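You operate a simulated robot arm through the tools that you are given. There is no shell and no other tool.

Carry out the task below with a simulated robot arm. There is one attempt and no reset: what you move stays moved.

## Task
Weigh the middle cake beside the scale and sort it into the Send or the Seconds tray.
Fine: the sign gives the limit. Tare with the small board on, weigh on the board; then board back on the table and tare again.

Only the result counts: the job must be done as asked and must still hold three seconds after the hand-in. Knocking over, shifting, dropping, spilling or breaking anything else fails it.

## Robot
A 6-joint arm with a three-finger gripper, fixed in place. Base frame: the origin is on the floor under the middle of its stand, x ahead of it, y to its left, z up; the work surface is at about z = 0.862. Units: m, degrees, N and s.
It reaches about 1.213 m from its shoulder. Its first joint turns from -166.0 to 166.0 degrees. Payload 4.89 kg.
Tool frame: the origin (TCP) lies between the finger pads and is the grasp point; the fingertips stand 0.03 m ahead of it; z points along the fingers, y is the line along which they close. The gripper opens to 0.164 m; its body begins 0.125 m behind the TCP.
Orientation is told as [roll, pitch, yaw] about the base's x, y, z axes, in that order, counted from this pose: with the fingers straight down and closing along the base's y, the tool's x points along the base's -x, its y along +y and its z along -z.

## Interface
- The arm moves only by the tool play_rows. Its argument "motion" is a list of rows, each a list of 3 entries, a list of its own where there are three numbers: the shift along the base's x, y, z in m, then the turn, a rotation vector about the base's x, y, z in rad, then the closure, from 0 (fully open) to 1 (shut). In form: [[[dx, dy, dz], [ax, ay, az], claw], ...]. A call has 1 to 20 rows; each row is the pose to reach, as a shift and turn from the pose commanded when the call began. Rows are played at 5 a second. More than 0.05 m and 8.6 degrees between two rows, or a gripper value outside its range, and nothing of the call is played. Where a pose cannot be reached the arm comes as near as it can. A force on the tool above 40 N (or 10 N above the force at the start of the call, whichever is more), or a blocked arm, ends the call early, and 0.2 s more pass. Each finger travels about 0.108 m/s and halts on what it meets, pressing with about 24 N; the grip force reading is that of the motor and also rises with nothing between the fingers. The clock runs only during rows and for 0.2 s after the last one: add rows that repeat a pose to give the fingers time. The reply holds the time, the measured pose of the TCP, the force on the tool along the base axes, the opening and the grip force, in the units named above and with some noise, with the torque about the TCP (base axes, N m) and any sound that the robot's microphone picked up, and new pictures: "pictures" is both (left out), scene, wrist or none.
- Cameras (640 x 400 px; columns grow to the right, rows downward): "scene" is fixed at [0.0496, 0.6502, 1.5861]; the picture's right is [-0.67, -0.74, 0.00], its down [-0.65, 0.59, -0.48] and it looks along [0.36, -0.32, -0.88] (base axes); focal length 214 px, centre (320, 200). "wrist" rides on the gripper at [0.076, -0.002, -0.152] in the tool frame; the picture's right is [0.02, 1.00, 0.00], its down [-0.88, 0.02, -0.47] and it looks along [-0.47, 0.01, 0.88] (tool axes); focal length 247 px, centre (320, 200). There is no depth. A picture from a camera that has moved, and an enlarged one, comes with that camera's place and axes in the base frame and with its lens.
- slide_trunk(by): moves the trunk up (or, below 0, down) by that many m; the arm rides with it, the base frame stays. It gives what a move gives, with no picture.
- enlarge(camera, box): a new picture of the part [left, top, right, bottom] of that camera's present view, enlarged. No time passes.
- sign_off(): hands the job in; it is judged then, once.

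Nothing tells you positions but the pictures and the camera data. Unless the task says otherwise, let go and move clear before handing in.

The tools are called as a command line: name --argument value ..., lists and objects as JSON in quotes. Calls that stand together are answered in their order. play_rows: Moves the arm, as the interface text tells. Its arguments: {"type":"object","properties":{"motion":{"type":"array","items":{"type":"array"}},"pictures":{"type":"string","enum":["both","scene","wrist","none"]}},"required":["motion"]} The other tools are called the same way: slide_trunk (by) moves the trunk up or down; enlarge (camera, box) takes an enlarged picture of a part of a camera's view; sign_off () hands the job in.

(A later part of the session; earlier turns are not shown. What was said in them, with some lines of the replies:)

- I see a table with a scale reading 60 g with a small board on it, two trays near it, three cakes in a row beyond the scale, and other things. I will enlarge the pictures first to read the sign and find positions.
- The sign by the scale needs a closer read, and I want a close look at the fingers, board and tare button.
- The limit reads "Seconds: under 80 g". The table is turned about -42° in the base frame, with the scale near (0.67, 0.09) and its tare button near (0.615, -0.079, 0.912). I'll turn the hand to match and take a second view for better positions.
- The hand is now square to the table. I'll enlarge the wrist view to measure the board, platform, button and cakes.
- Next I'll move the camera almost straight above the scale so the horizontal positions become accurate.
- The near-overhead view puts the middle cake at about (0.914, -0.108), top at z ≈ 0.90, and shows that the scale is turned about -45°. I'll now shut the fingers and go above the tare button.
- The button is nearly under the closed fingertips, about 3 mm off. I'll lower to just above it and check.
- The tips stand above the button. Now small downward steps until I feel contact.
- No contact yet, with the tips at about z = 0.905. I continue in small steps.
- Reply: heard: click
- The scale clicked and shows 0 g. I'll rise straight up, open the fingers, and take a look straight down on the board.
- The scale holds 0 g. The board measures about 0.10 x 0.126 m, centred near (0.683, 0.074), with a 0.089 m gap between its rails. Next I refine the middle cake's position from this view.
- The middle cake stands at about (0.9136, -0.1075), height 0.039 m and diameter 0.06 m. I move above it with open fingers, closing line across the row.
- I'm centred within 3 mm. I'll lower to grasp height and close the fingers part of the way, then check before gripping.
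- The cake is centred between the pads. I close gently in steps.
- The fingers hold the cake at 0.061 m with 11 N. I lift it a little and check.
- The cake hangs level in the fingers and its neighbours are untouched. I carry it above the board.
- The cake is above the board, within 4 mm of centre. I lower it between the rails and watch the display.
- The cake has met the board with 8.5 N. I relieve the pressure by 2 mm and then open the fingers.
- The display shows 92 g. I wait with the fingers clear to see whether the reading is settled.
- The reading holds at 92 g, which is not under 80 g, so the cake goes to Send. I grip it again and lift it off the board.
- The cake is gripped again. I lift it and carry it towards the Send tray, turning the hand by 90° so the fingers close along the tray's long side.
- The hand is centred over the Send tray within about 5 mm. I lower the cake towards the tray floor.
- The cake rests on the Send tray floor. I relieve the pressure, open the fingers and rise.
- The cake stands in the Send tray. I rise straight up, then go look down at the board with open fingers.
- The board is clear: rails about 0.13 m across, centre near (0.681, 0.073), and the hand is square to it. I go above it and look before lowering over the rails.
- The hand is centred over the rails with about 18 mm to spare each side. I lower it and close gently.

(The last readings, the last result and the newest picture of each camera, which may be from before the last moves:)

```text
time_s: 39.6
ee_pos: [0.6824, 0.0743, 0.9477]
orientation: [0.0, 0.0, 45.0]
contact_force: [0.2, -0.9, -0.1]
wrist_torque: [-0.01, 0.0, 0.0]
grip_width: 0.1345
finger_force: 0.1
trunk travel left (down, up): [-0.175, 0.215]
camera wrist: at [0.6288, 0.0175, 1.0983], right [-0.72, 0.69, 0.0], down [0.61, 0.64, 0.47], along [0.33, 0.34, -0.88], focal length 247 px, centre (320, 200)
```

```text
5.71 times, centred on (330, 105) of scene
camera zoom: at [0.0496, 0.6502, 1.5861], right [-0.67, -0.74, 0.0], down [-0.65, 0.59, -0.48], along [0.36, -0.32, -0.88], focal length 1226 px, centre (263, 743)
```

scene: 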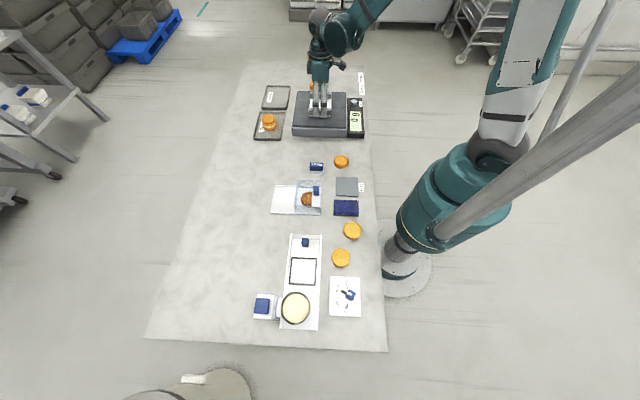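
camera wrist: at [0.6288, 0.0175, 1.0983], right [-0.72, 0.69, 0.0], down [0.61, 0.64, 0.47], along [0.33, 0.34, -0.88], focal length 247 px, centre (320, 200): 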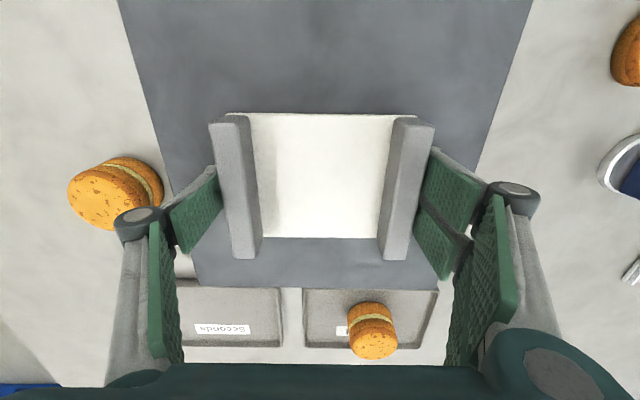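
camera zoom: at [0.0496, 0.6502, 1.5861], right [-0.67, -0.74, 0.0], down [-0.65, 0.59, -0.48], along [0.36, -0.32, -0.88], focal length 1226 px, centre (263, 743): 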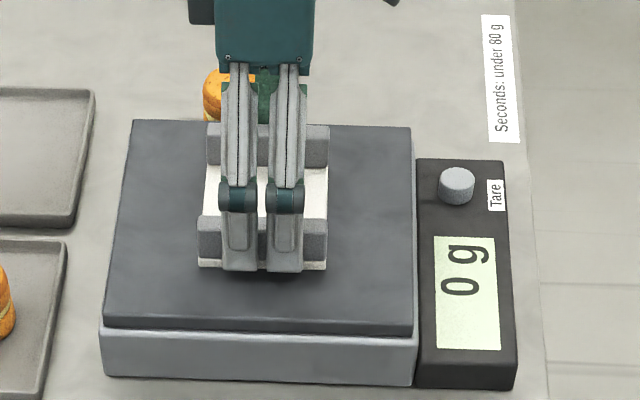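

play_rows --motion '[[[0, 0, 0], [0, 0, 0], 0.2], [[0, 0, 0], [0, 0, 0], 0.22], [[0, 0, 0], [0, 0, 0], 0.24], [[0, 0, 0], [0, 0, 0], 0.26], [[0, 0, 0], [0, 0, 0], 0.26]]' --pictures "both"

enlarge --camera "wrist" --box '[160, 60, 480, 300]'

```text
time_s: 40.8
ee_pos: [0.6807, 0.0733, 0.9469]
orientation: [0.0, 0.0, 45.0]
contact_force: [0.6, 0.8, 8.2]
wrist_torque: [0.1, 0.04, 0.03]
grip_width: 0.1297
finger_force: 24.4
trunk travel left (down, up): [-0.175, 0.215]
camera wrist: at [0.6287, 0.0175, 1.0985], right [-0.72, 0.69, 0.0], down [0.61, 0.64, 0.47], along [0.33, 0.34, -0.88], focal length 247 px, centre (320, 200)
```

scene: 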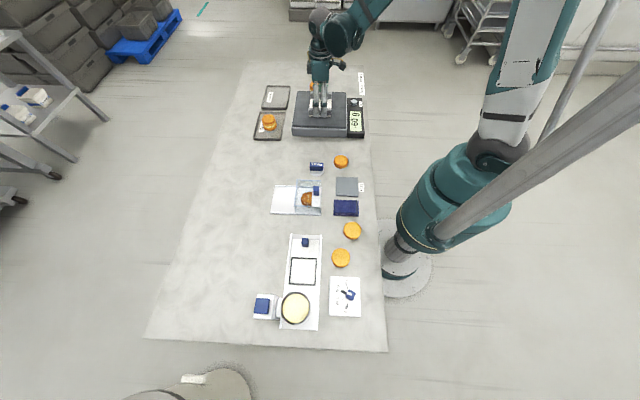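
wrist: 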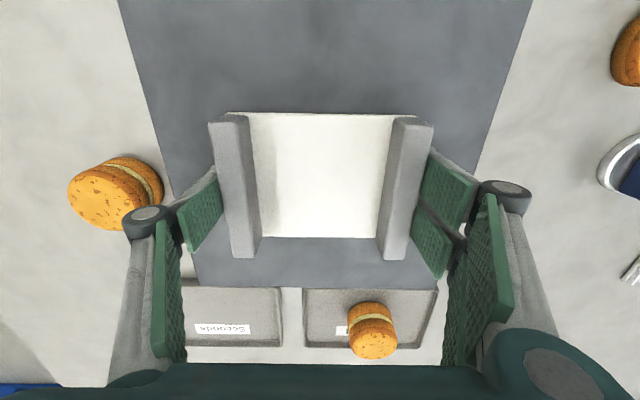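

```text
1.67 times, centred on (320, 180) of wrist
camera zoom: at [0.6287, 0.0175, 1.0985], right [-0.72, 0.69, 0.0], down [0.61, 0.64, 0.47], along [0.33, 0.34, -0.88], focal length 412 px, centre (320, 233)
```

zoom: 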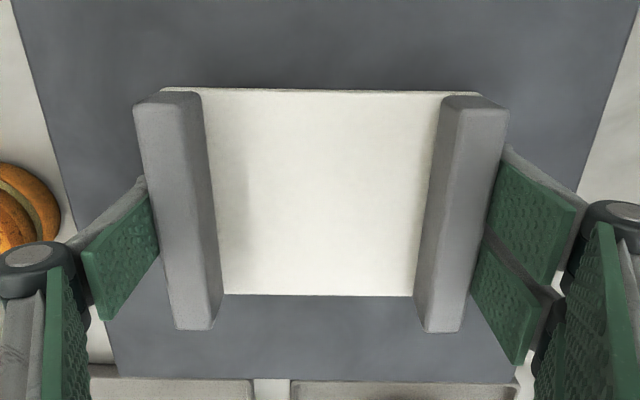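

enlarge --camera "scene" --box '[290, 70, 370, 140]'

```text
5.71 times, centred on (330, 105) of scene
camera zoom: at [0.0496, 0.6502, 1.5861], right [-0.67, -0.74, 0.0], down [-0.65, 0.59, -0.48], along [0.36, -0.32, -0.88], focal length 1226 px, centre (263, 743)
```

zoom: 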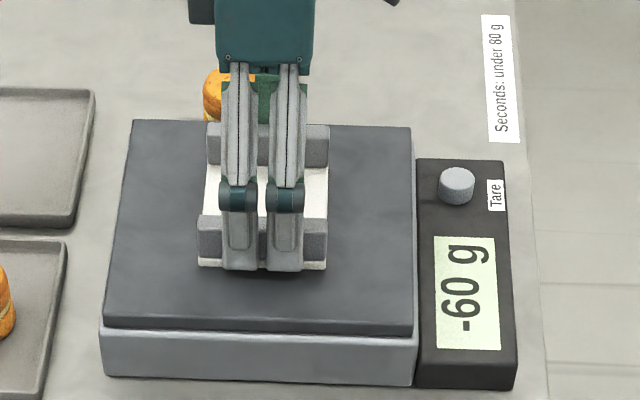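

The board is held at 0.13 m with 24 N and the scale already shows -60 g. I lift it straight up.

play_rows --motion '[[[0, 0, 0.005], [0, 0, 0], 0.26], [[0, 0, 0.015], [0, 0, 0], 0.26], [[0, 0, 0.03], [0, 0, 0], 0.26], [[0, 0, 0.06], [0, 0, 0], 0.26], [[0, 0, 0.09], [0, 0, 0], 0.26], [[0, 0, 0.12], [0, 0, 0], 0.26], [[0, 0, 0.12], [0, 0, 0], 0.26]]' --pictures "both"

enlarge --camera "scene" --box '[280, 40, 380, 140]'

```text
time_s: 42.4
ee_pos: [0.6809, 0.0735, 1.0686]
orientation: [-0.1, 0.0, 45.0]
contact_force: [-0.7, 0.2, 0.4]
wrist_torque: [0.01, -0.05, -0.01]
grip_width: 0.1292
finger_force: 23.7
trunk travel left (down, up): [-0.175, 0.215]
camera wrist: at [0.6281, 0.0177, 1.2192], right [-0.72, 0.69, 0.0], down [0.61, 0.64, 0.47], along [0.33, 0.34, -0.88], focal length 247 px, centre (320, 200)
```

scene: 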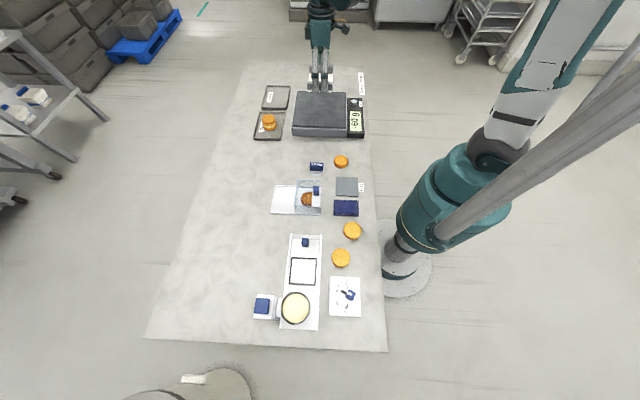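
wrist: 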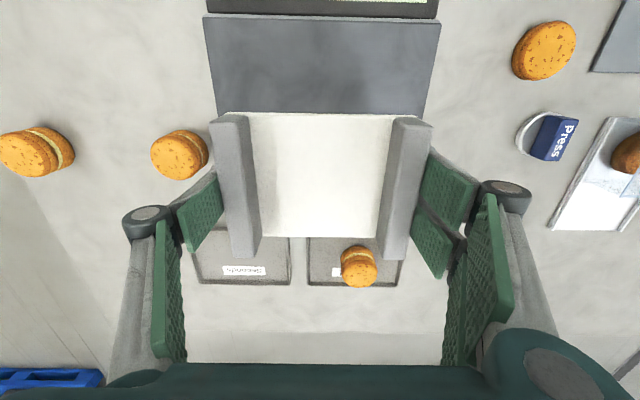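

```text
4.00 times, centred on (330, 90) of scene
camera zoom: at [0.0496, 0.6502, 1.5861], right [-0.67, -0.74, 0.0], down [-0.65, 0.59, -0.48], along [0.36, -0.32, -0.88], focal length 858 px, centre (280, 640)
```

zoom: 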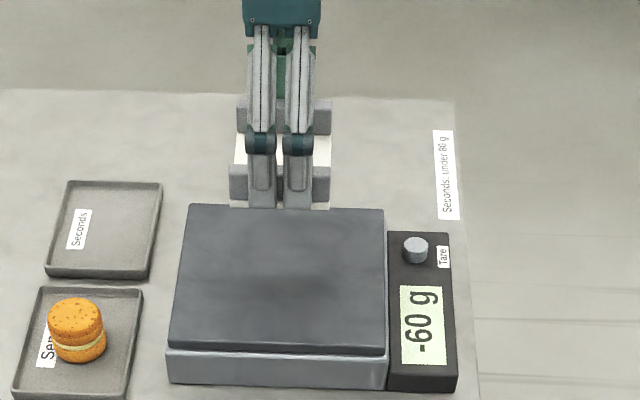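

The board hangs level. I carry it to the free table area in front of the Send tray, near (0.679, 0.4525).

play_rows --motion '[[[0, 0.042, 0], [0, 0, 0], 0.26], [[0, 0.084, 0], [0, 0, 0], 0.26], [[-0.001, 0.126, 0], [0, 0, 0], 0.26], [[-0.001, 0.168, 0], [0, 0, 0], 0.26], [[-0.001, 0.21, 0], [0, 0, 0], 0.26], [[-0.002, 0.252, 0], [0, 0, 0], 0.26], [[-0.002, 0.294, 0], [0, 0, 0], 0.26], [[-0.002, 0.336, 0], [0, 0, 0], 0.26], [[-0.0024, 0.3794, 0], [0, 0, 0], 0.26], [[-0.0024, 0.3794, 0], [0, 0, 0], 0.26]]' --pictures "both"

enlarge --camera "scene" --box '[180, 80, 360, 230]'

```text
time_s: 44.6
ee_pos: [0.677, 0.4541, 1.0693]
orientation: [0.0, 0.1, 45.0]
contact_force: [-0.1, 0.8, 0.1]
wrist_torque: [-0.03, 0.01, -0.01]
grip_width: 0.1292
finger_force: 23.7
trunk travel left (down, up): [-0.175, 0.215]
camera wrist: at [0.6249, 0.3988, 1.2198], right [-0.72, 0.69, 0.0], down [0.61, 0.64, 0.47], along [0.33, 0.34, -0.88], focal length 247 px, centre (320, 200)
```

scene: 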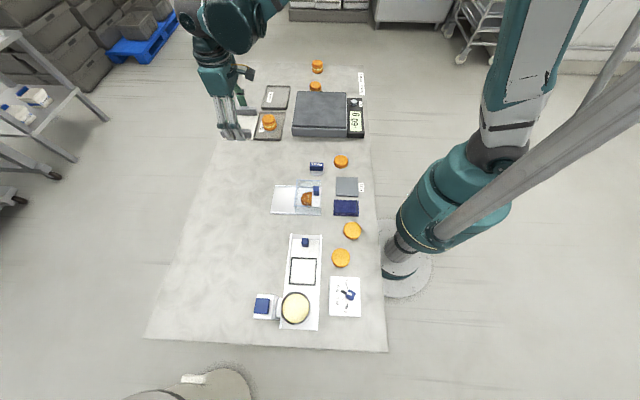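
wrist: 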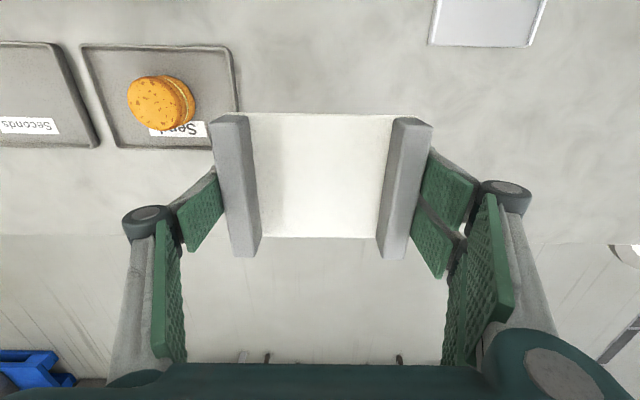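

```text
2.67 times, centred on (270, 155) of scene
camera zoom: at [0.0496, 0.6502, 1.5861], right [-0.67, -0.74, 0.0], down [-0.65, 0.59, -0.48], along [0.36, -0.32, -0.88], focal length 572 px, centre (453, 320)
```

zoom: 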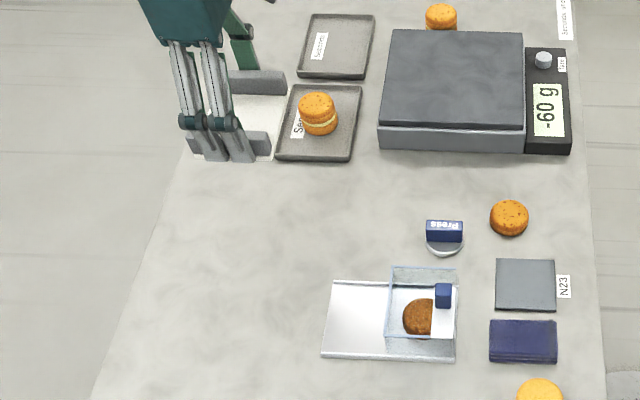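

The free spot is clear: table edge at about 0.19 m beyond, tray edge 4 cm away. I shift slightly away from the tray and lower.

play_rows --motion '[[[-0.0106, 0.0106, -0.03], [0, 0, 0], 0.26], [[-0.0106, 0.0106, -0.07], [0, 0, 0], 0.26], [[-0.0106, 0.0106, -0.11], [0, 0, 0], 0.26], [[-0.0106, 0.0106, -0.145], [0, 0, 0], 0.26], [[-0.0106, 0.0106, -0.16], [0, 0, 0], 0.26], [[-0.0106, 0.0106, -0.164], [0, 0, 0], 0.26], [[-0.0106, 0.0106, -0.164], [0, 0, 0], 0.26]]' --pictures "both"

enlarge --camera "scene" --box '[200, 100, 300, 200]'

```text
time_s: 46.2
ee_pos: [0.6672, 0.4644, 0.9025]
orientation: [0.0, 0.0, 45.0]
contact_force: [0.7, 0.7, -1.0]
wrist_torque: [-0.03, 0.02, 0.0]
grip_width: 0.1294
finger_force: 23.8
trunk travel left (down, up): [-0.175, 0.215]
camera wrist: at [0.614, 0.4088, 1.0547], right [-0.72, 0.69, 0.0], down [0.61, 0.64, 0.47], along [0.33, 0.34, -0.88], focal length 247 px, centre (320, 200)
```

scene: 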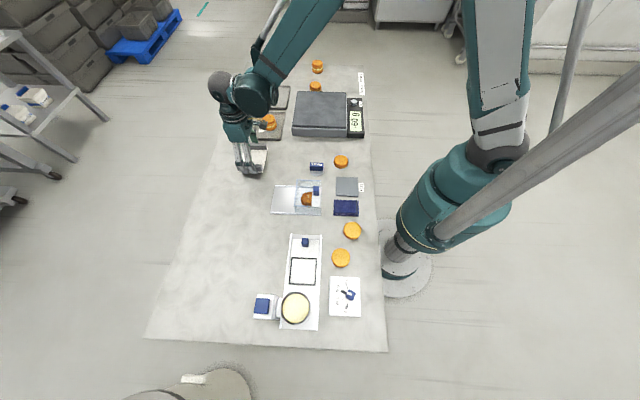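
wrist: 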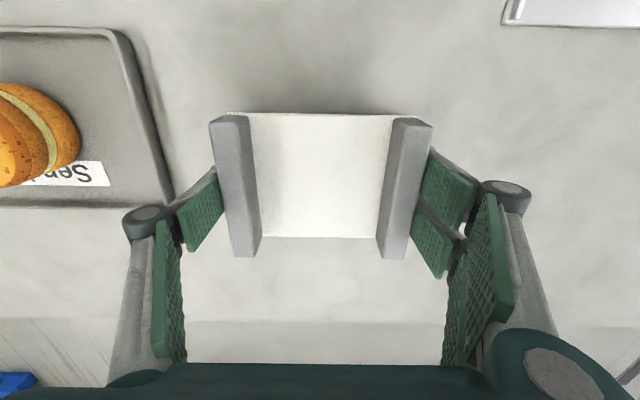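

```text
4.00 times, centred on (250, 150) of scene
camera zoom: at [0.0496, 0.6502, 1.5861], right [-0.67, -0.74, 0.0], down [-0.65, 0.59, -0.48], along [0.36, -0.32, -0.88], focal length 858 px, centre (600, 400)
```

zoom: 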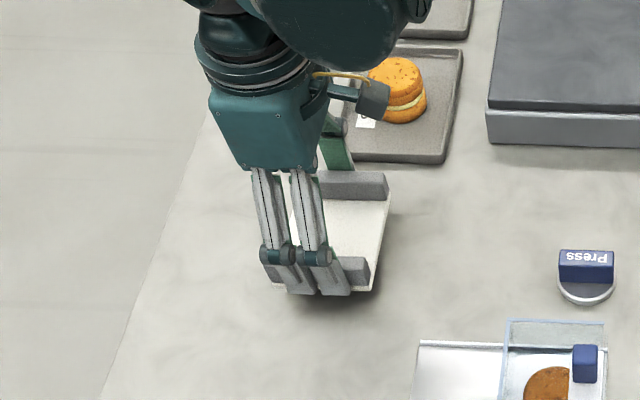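

play_rows --motion '[[[0, 0, -0.003], [0, 0, 0], 0.26], [[0, 0, -0.006], [0, 0, 0], 0.26], [[0, 0, -0.008], [0, 0, 0], 0.26]]' --pictures "none"

```text
time_s: 47.0
ee_pos: [0.6678, 0.4642, 0.8963]
orientation: [0.0, 0.1, 45.0]
contact_force: [0.0, 0.9, -0.9]
wrist_torque: [0.01, -0.02, 0.01]
grip_width: 0.1294
finger_force: 24.3
trunk travel left (down, up): [-0.175, 0.215]
```

play_rows --motion '[[[0, 0, -0.001], [0, 0, 0], 0.26], [[0, 0, -0.002], [0, 0, 0], 0.26]]' --pictures "none"

```text
time_s: 47.6
ee_pos: [0.6676, 0.4626, 0.893]
orientation: [0.1, 0.1, 45.0]
contact_force: [-0.7, -0.5, -0.7]
wrist_torque: [-0.02, 0.0, 0.03]
grip_width: 0.1295
finger_force: 24.2
trunk travel left (down, up): [-0.175, 0.215]
```

play_rows --motion '[[[0, 0, -0.001], [0, 0, 0], 0.26], [[0, 0, -0.002], [0, 0, 0], 0.26]]' --pictures "scene"

enlarge --camera "scene" --box '[220, 130, 290, 200]'

```text
time_s: 48.2
ee_pos: [0.6695, 0.4633, 0.8914]
orientation: [0.0, 0.0, 45.0]
contact_force: [-0.5, 0.2, -0.5]
wrist_torque: [0.03, 0.0, -0.01]
grip_width: 0.1293
finger_force: 24.1
trunk travel left (down, up): [-0.175, 0.215]
```

scene: 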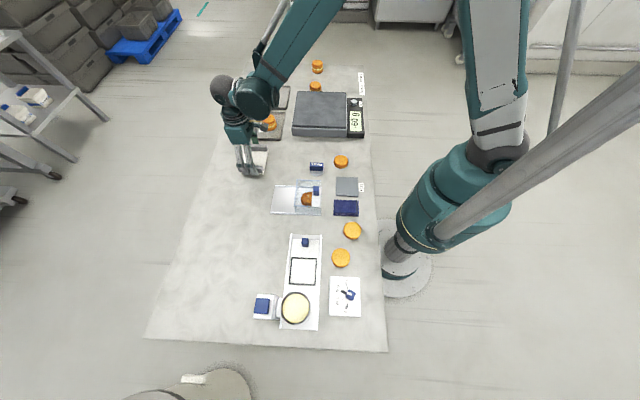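

```text
5.71 times, centred on (255, 165) of scene
camera zoom: at [0.0496, 0.6502, 1.5861], right [-0.67, -0.74, 0.0], down [-0.65, 0.59, -0.48], along [0.36, -0.32, -0.88], focal length 1226 px, centre (691, 400)
```

zoom: 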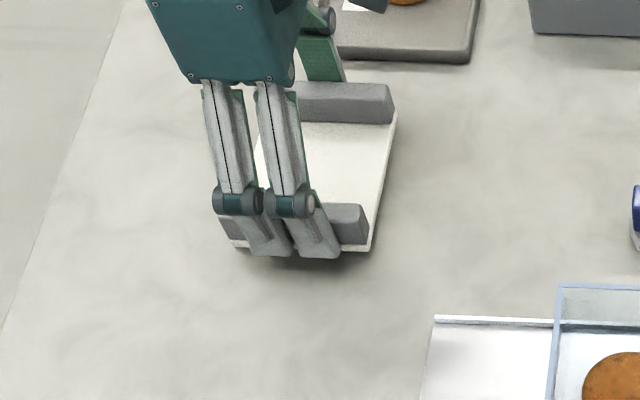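

play_rows --motion '[[[0, 0, -0.001], [0, 0, 0], 0.26], [[0, 0, -0.002], [0, 0, 0], 0.26]]' --pictures "none"

```text
time_s: 48.8
ee_pos: [0.6674, 0.4624, 0.8893]
orientation: [0.1, -0.1, 45.0]
contact_force: [0.0, -0.3, -0.2]
wrist_torque: [0.01, 0.01, 0.0]
grip_width: 0.1293
finger_force: 23.9
trunk travel left (down, up): [-0.175, 0.215]
```

play_rows --motion '[[[0, 0, -0.001], [0, 0, 0], 0.26], [[0, 0, -0.0015], [0, 0, 0], 0.26]]' --pictures "wrist"

enlarge --camera "scene" --box '[230, 140, 280, 190]'

```text
time_s: 49.4
ee_pos: [0.6675, 0.4629, 0.8868]
orientation: [-0.1, -0.1, 45.1]
contact_force: [0.6, 0.7, -0.9]
wrist_torque: [0.0, 0.01, -0.04]
grip_width: 0.1294
finger_force: 24.3
trunk travel left (down, up): [-0.175, 0.215]
camera wrist: at [0.6145, 0.4069, 1.0391], right [-0.72, 0.69, 0.0], down [0.61, 0.64, 0.47], along [0.33, 0.34, -0.88], focal length 247 px, centre (320, 200)
```

wrist: 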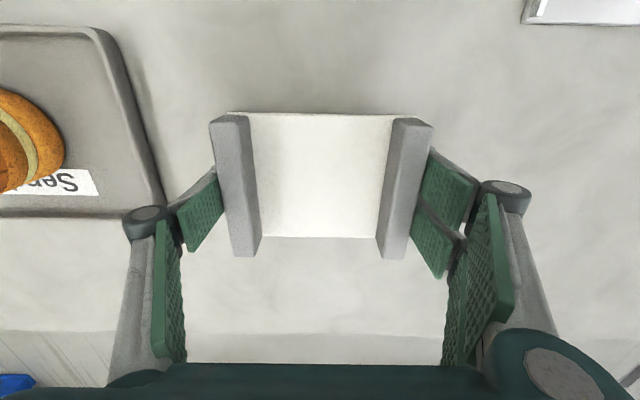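

```text
8.00 times, centred on (255, 165) of scene
camera zoom: at [0.0496, 0.6502, 1.5861], right [-0.67, -0.74, 0.0], down [-0.65, 0.59, -0.48], along [0.36, -0.32, -0.88], focal length 1716 px, centre (840, 480)
```

zoom: 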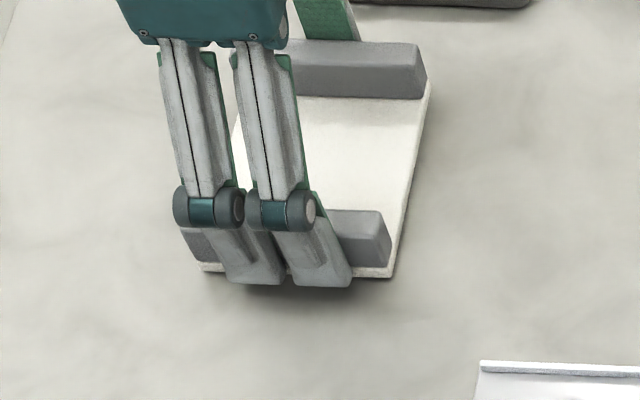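

play_rows --motion '[[[0, 0, -0.001], [0, 0, 0], 0.26], [[0, 0, -0.0015], [0, 0, 0], 0.26]]' --pictures "none"

```text
time_s: 50.0
ee_pos: [0.6677, 0.4647, 0.8868]
orientation: [0.1, 0.0, 44.9]
contact_force: [0.1, -0.1, -0.6]
wrist_torque: [0.01, 0.0, 0.01]
grip_width: 0.1296
finger_force: 24.3
trunk travel left (down, up): [-0.175, 0.215]
```

play_rows --motion '[[[0, 0, -0.001], [0, 0, 0], 0.26], [[0, 0, -0.0015], [0, 0, 0], 0.26]]' --pictures "none"

```text
time_s: 50.6
ee_pos: [0.6684, 0.4635, 0.885]
orientation: [0.0, 0.0, 45.1]
contact_force: [1.9, 2.6, 10.4]
wrist_torque: [-0.07, -0.14, 0.06]
grip_width: 0.1293
finger_force: 24.0
trunk travel left (down, up): [-0.175, 0.215]
```

The board has met the table with 10 N. I relieve it by about 1.5 mm, then open a little.

play_rows --motion '[[[0, 0, 0.001], [0, 0, 0], 0.26], [[0, 0, 0.0015], [0, 0, 0], 0.25], [[0, 0, 0.0015], [0, 0, 0], 0.23], [[0, 0, 0.0015], [0, 0, 0], 0.21], [[0, 0, 0.0015], [0, 0, 0], 0.18], [[0, 0, 0.0015], [0, 0, 0], 0.14], [[0, 0, 0.0015], [0, 0, 0], 0.1], [[0, 0, 0.0015], [0, 0, 0], 0.1]]' --pictures "both"

enlarge --camera "scene" --box '[220, 110, 300, 190]'

```text
time_s: 52.4
ee_pos: [0.6674, 0.4627, 0.8867]
orientation: [0.0, 0.0, 45.0]
contact_force: [-0.4, 0.1, 0.3]
wrist_torque: [0.02, 0.0, 0.0]
grip_width: 0.1476
finger_force: 0.1
trunk travel left (down, up): [-0.175, 0.215]
camera wrist: at [0.6147, 0.4068, 1.0377], right [-0.72, 0.69, 0.0], down [0.61, 0.64, 0.47], along [0.33, 0.34, -0.88], focal length 247 px, centre (320, 200)
```

scene: 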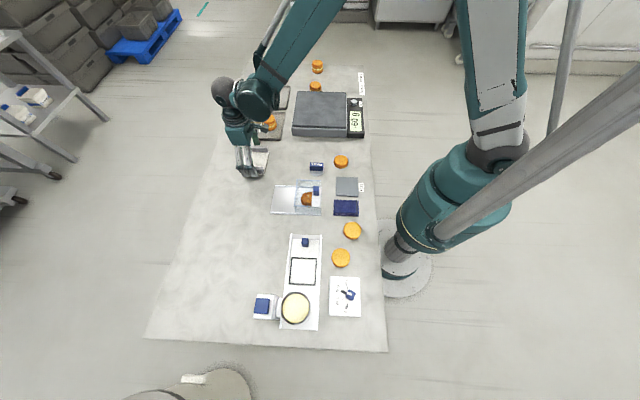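
wrist: 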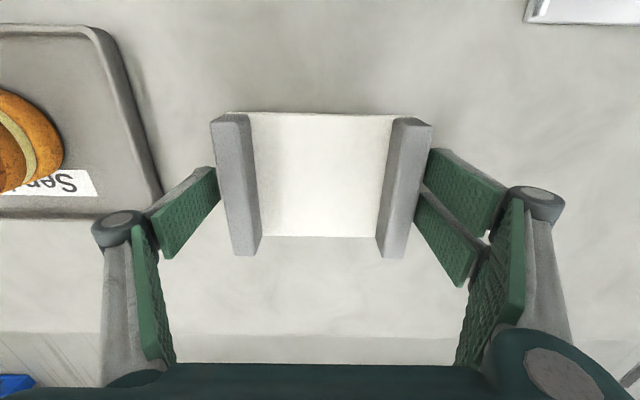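

```text
5.00 times, centred on (260, 150) of scene
camera zoom: at [0.0496, 0.6502, 1.5861], right [-0.67, -0.74, 0.0], down [-0.65, 0.59, -0.48], along [0.36, -0.32, -0.88], focal length 1072 px, centre (620, 450)
```

zoom: 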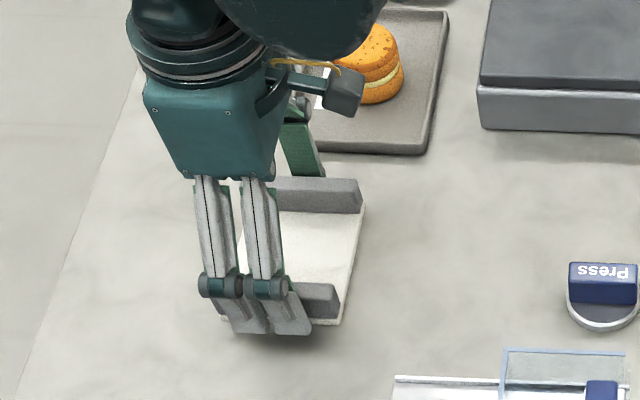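

The board stands free on the table. I rise straight up and check.

play_rows --motion '[[[0, 0, 0.01], [0, 0, 0], 0.08], [[0, 0, 0.03], [0, 0, 0], 0.06], [[0, 0, 0.07], [0, 0, 0], 0.06], [[0, 0, 0.11], [0, 0, 0], 0.06], [[0, 0, 0.15], [0, 0, 0], 0.06], [[0, 0, 0.19], [0, 0, 0], 0.06], [[0, 0, 0.19], [0, 0, 0], 0.06]]' --pictures "both"

enlarge --camera "scene" --box '[200, 60, 380, 200]'

```text
time_s: 54.0
ee_pos: [0.6691, 0.4631, 1.0765]
orientation: [0.0, 0.1, 45.1]
contact_force: [-0.9, -0.3, 0.2]
wrist_torque: [0.06, -0.04, -0.01]
grip_width: 0.1541
finger_force: 0.1
trunk travel left (down, up): [-0.175, 0.215]
camera wrist: at [0.6155, 0.4072, 1.2284], right [-0.72, 0.69, 0.0], down [0.61, 0.64, 0.47], along [0.33, 0.34, -0.88], focal length 247 px, centre (320, 200)
```

scene: 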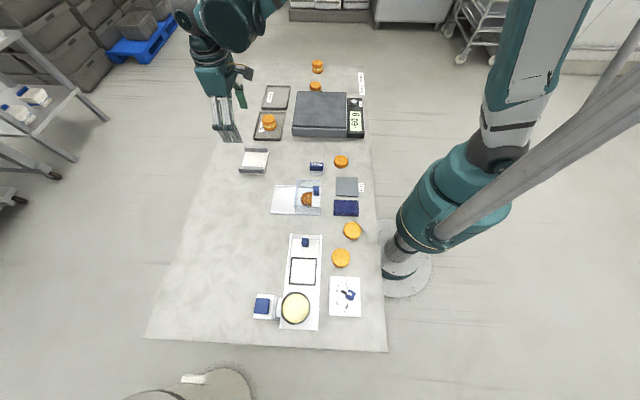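
wrist: 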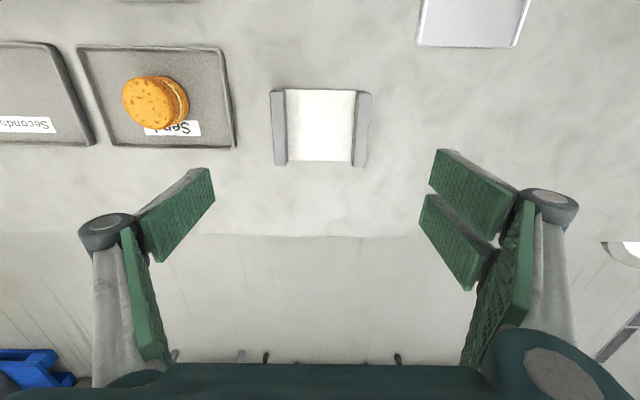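

```text
2.86 times, centred on (290, 130) of scene
camera zoom: at [0.0496, 0.6502, 1.5861], right [-0.67, -0.74, 0.0], down [-0.65, 0.59, -0.48], along [0.36, -0.32, -0.88], focal length 613 px, centre (406, 400)
```

zoom: 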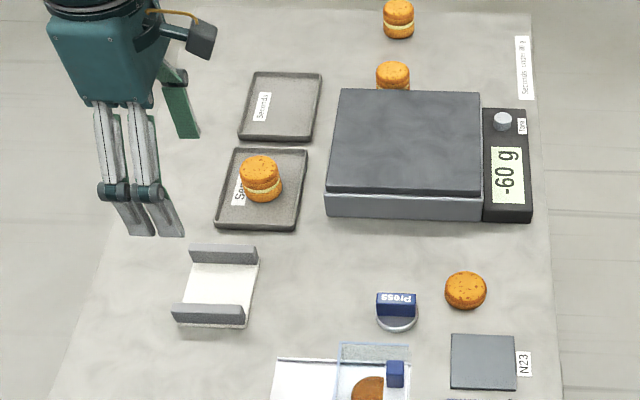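

The board rests flat on the table and the scale shows -60 g. Now back to the tare button with the hand turned to its earlier angle and the fingers shut.

play_rows --motion '[[[-0.004, -0.043, 0], [0, 0, -0.12], 0.2], [[-0.0075, -0.086, 0], [0, 0, -0.24], 0.5], [[-0.0113, -0.129, 0], [0, 0, -0.36], 0.8], [[-0.015, -0.172, 0], [0, 0, -0.48], 1], [[-0.019, -0.215, 0], [0, 0, -0.605], 1], [[-0.0226, -0.258, 0], [0, 0, -0.73], 1], [[-0.0264, -0.301, 0], [0, 0, -0.85], 1], [[-0.03, -0.344, 0], [0, 0, -0.97], 1], [[-0.034, -0.387, 0], [0, 0, -1.09], 1], [[-0.0377, -0.43, 0], [0, 0, -1.21], 1], [[-0.0415, -0.473, 0], [0, 0, -1.33], 1], [[-0.045, -0.512, 0], [0, 0, -1.45], 1], [[-0.0484, -0.5514, 0], [0, 0, -1.5708], 1], [[-0.0484, -0.5514, -0.04], [0, 0, -1.5708], 1], [[-0.0484, -0.5514, -0.08], [0, 0, -1.5708], 1], [[-0.0484, -0.5514, -0.12], [0, 0, -1.5708], 1], [[-0.0484, -0.5514, -0.12], [0, 0, -1.5708], 1]]' --pictures "both"

enlarge --camera "scene" --box '[320, 60, 380, 140]'

enlarge --camera "wrist" --box '[250, 60, 410, 260]'

```text
time_s: 57.6
ee_pos: [0.62, -0.0893, 0.9566]
orientation: [0.0, 0.0, -44.9]
contact_force: [0.4, 0.6, 0.5]
wrist_torque: [0.03, 0.04, 0.0]
grip_width: 0.0
finger_force: 24.0
trunk travel left (down, up): [-0.175, 0.215]
camera wrist: at [0.5656, -0.0373, 1.1078], right [0.69, 0.72, 0.0], down [0.64, -0.61, 0.47], along [0.34, -0.33, -0.88], focal length 247 px, centre (320, 200)
```

scene: 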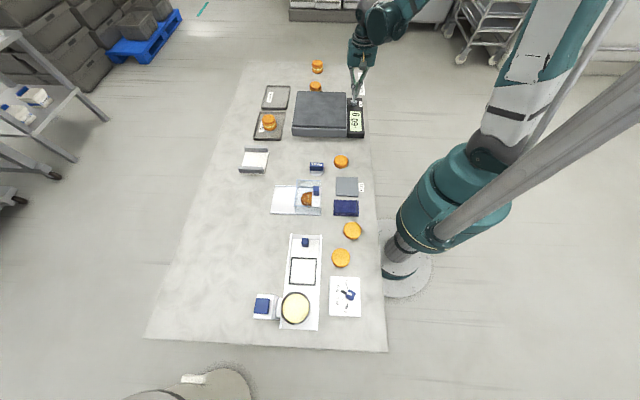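
wrist: 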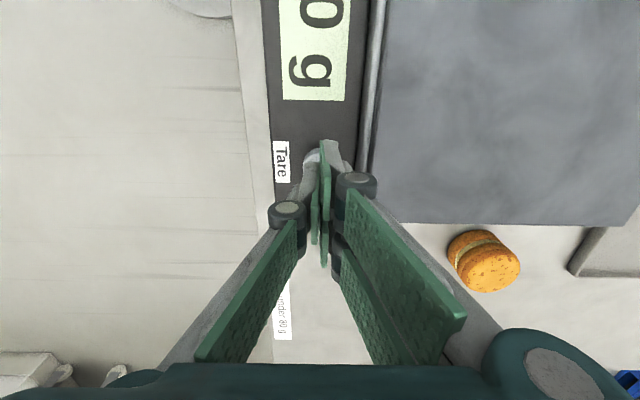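

```text
5.00 times, centred on (350, 100) of scene
camera zoom: at [0.0496, 0.6502, 1.5861], right [-0.67, -0.74, 0.0], down [-0.65, 0.59, -0.48], along [0.36, -0.32, -0.88], focal length 1072 px, centre (170, 700)
```

zoom: 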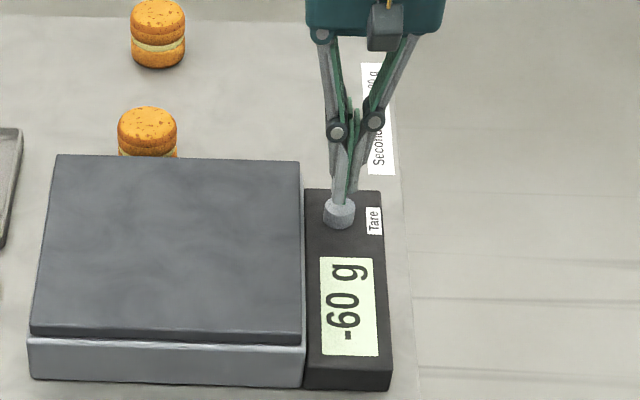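

```text
2.00 times, centred on (330, 160) of wrist
camera zoom: at [0.5656, -0.0373, 1.1078], right [0.69, 0.72, 0.0], down [0.64, -0.61, 0.47], along [0.34, -0.33, -0.88], focal length 494 px, centre (300, 280)
```

zoom: 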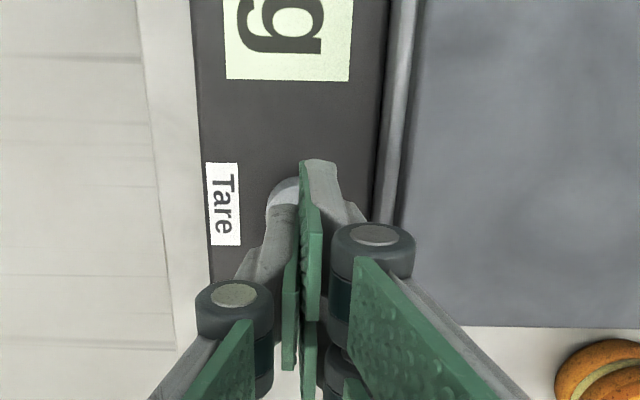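

The tips are where they were for the first press. I press down in small steps.

play_rows --motion '[[[0, 0, -0.008], [0, 0, 0], 1], [[0, 0, -0.015], [0, 0, 0], 1], [[0, 0, -0.02], [0, 0, 0], 1], [[0, 0, -0.024], [0, 0, 0], 1], [[0, 0, -0.026], [0, 0, 0], 1], [[0, 0, -0.028], [0, 0, 0], 1]]' --pictures "scene"

enlarge --camera "scene" --box '[320, 60, 380, 140]'

```text
time_s: 59.0
ee_pos: [0.6204, -0.0874, 0.9288]
orientation: [0.0, -0.1, -45.0]
contact_force: [-0.8, -0.4, 2.3]
wrist_torque: [-0.01, 0.04, 0.0]
grip_width: 0.0059
finger_force: 44.5
trunk travel left (down, up): [-0.175, 0.215]
heard: click
```

scene: 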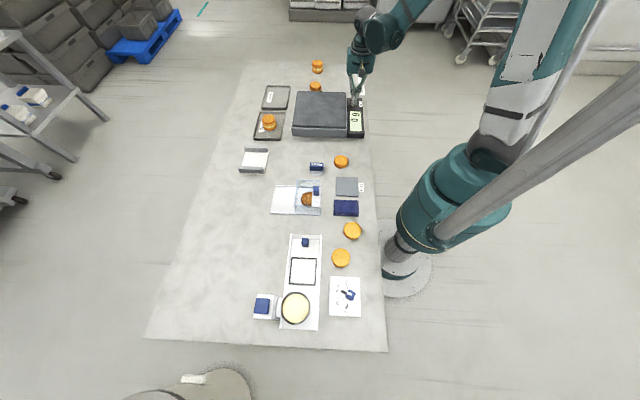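

```text
5.00 times, centred on (350, 100) of scene
camera zoom: at [0.0496, 0.6502, 1.5861], right [-0.67, -0.74, 0.0], down [-0.65, 0.59, -0.48], along [0.36, -0.32, -0.88], focal length 1072 px, centre (170, 700)
```

zoom: 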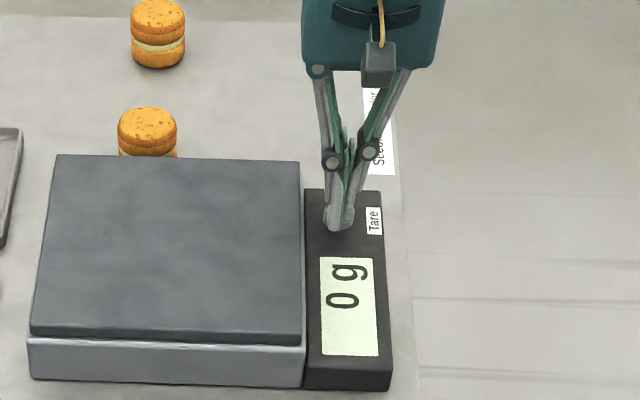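

The scale clicked and shows 0 g with nothing on it. I rise straight up and move clear for a last look.

play_rows --motion '[[[0, 0, 0.02], [0, 0, 0], 1], [[0, 0, 0.06], [0, 0, 0], 1], [[0, 0, 0.1], [0, 0, 0], 1], [[0, 0, 0.14], [0, 0, 0], 1], [[0, 0, 0.18], [0, 0, 0], 1], [[0, 0, 0.22], [0, 0, 0], 1], [[-0.02, 0.03, 0.25], [0, 0, 0], 1], [[-0.04, 0.06, 0.27], [0, 0, 0], 1], [[-0.04, 0.06, 0.27], [0, 0, 0], 1]]' --pictures "both"

enlarge --camera "scene" --box '[220, 50, 380, 180]'

enlarge --camera "scene" --box '[240, 140, 390, 340]'

```text
time_s: 61.0
ee_pos: [0.5797, -0.0291, 1.1995]
orientation: [0.1, 0.0, -45.0]
contact_force: [-0.9, -0.1, 0.2]
wrist_torque: [0.02, -0.09, -0.02]
grip_width: 0.0
finger_force: 45.9
trunk travel left (down, up): [-0.175, 0.215]
camera wrist: at [0.5242, 0.0228, 1.3516], right [0.69, 0.72, 0.0], down [0.64, -0.61, 0.47], along [0.34, -0.33, -0.88], focal length 247 px, centre (320, 200)
```

scene: 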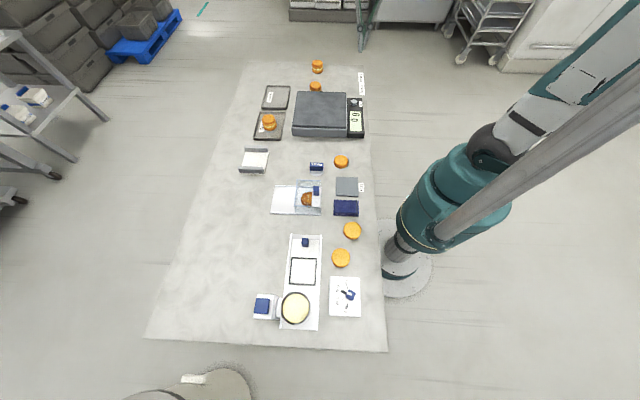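
wrist: 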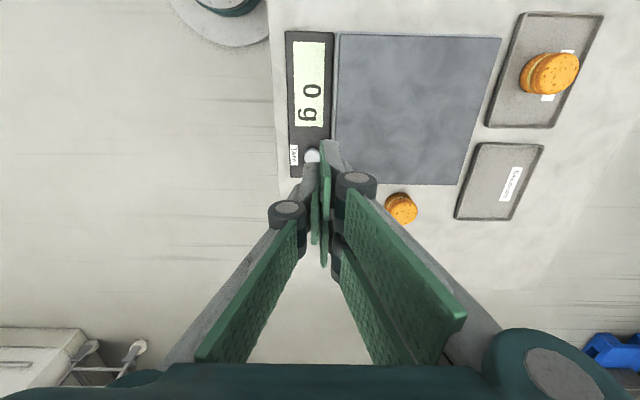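

```text
3.08 times, centred on (300, 115) of scene
camera zoom: at [0.0496, 0.6502, 1.5861], right [-0.67, -0.74, 0.0], down [-0.65, 0.59, -0.48], along [0.36, -0.32, -0.88], focal length 660 px, centre (382, 462)
```

zoom: 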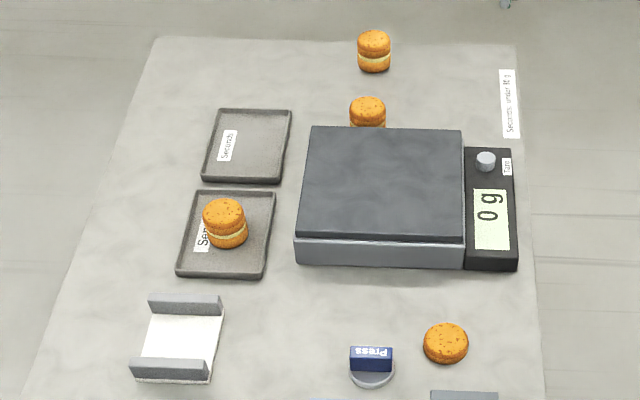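

```text
2.00 times, centred on (315, 240) of scene
camera zoom: at [0.0496, 0.6502, 1.5861], right [-0.67, -0.74, 0.0], down [-0.65, 0.59, -0.48], along [0.36, -0.32, -0.88], focal length 429 px, centre (330, 120)
```

zoom: 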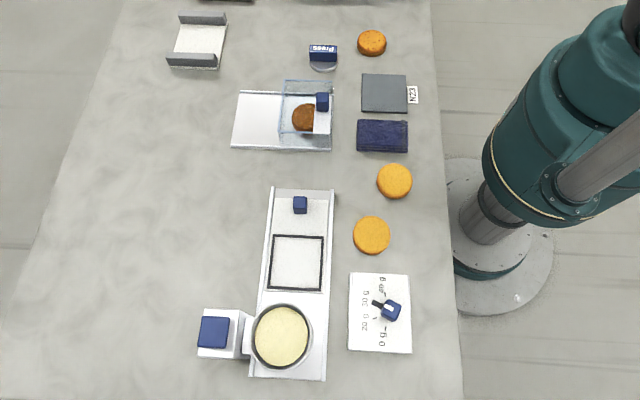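

The 92 g cake stands in the Send tray and the board lies on the table. The empty scale shows 0 g, everything else looks unmoved, and the arm is clear. I hand the job in.

sign_off

```text
The job is handed in.
```

The middle cake weighed 92 g. The sign says "Seconds: under 80 g", so I put it in the **Send** tray.

- **Tare and weighing:** I tared the scale to 0 g with the board on it. I then weighed the cake on the board, and the reading held at 92 g.
- **Board and second tare:** The board is now on the table in the free space next to the Send tray. I tared the empty scale again, and it shows 0 g.
- **Everything else:** In the last pictures, the other cakes and objects looked unmoved. The arm was clear before I handed the job in.
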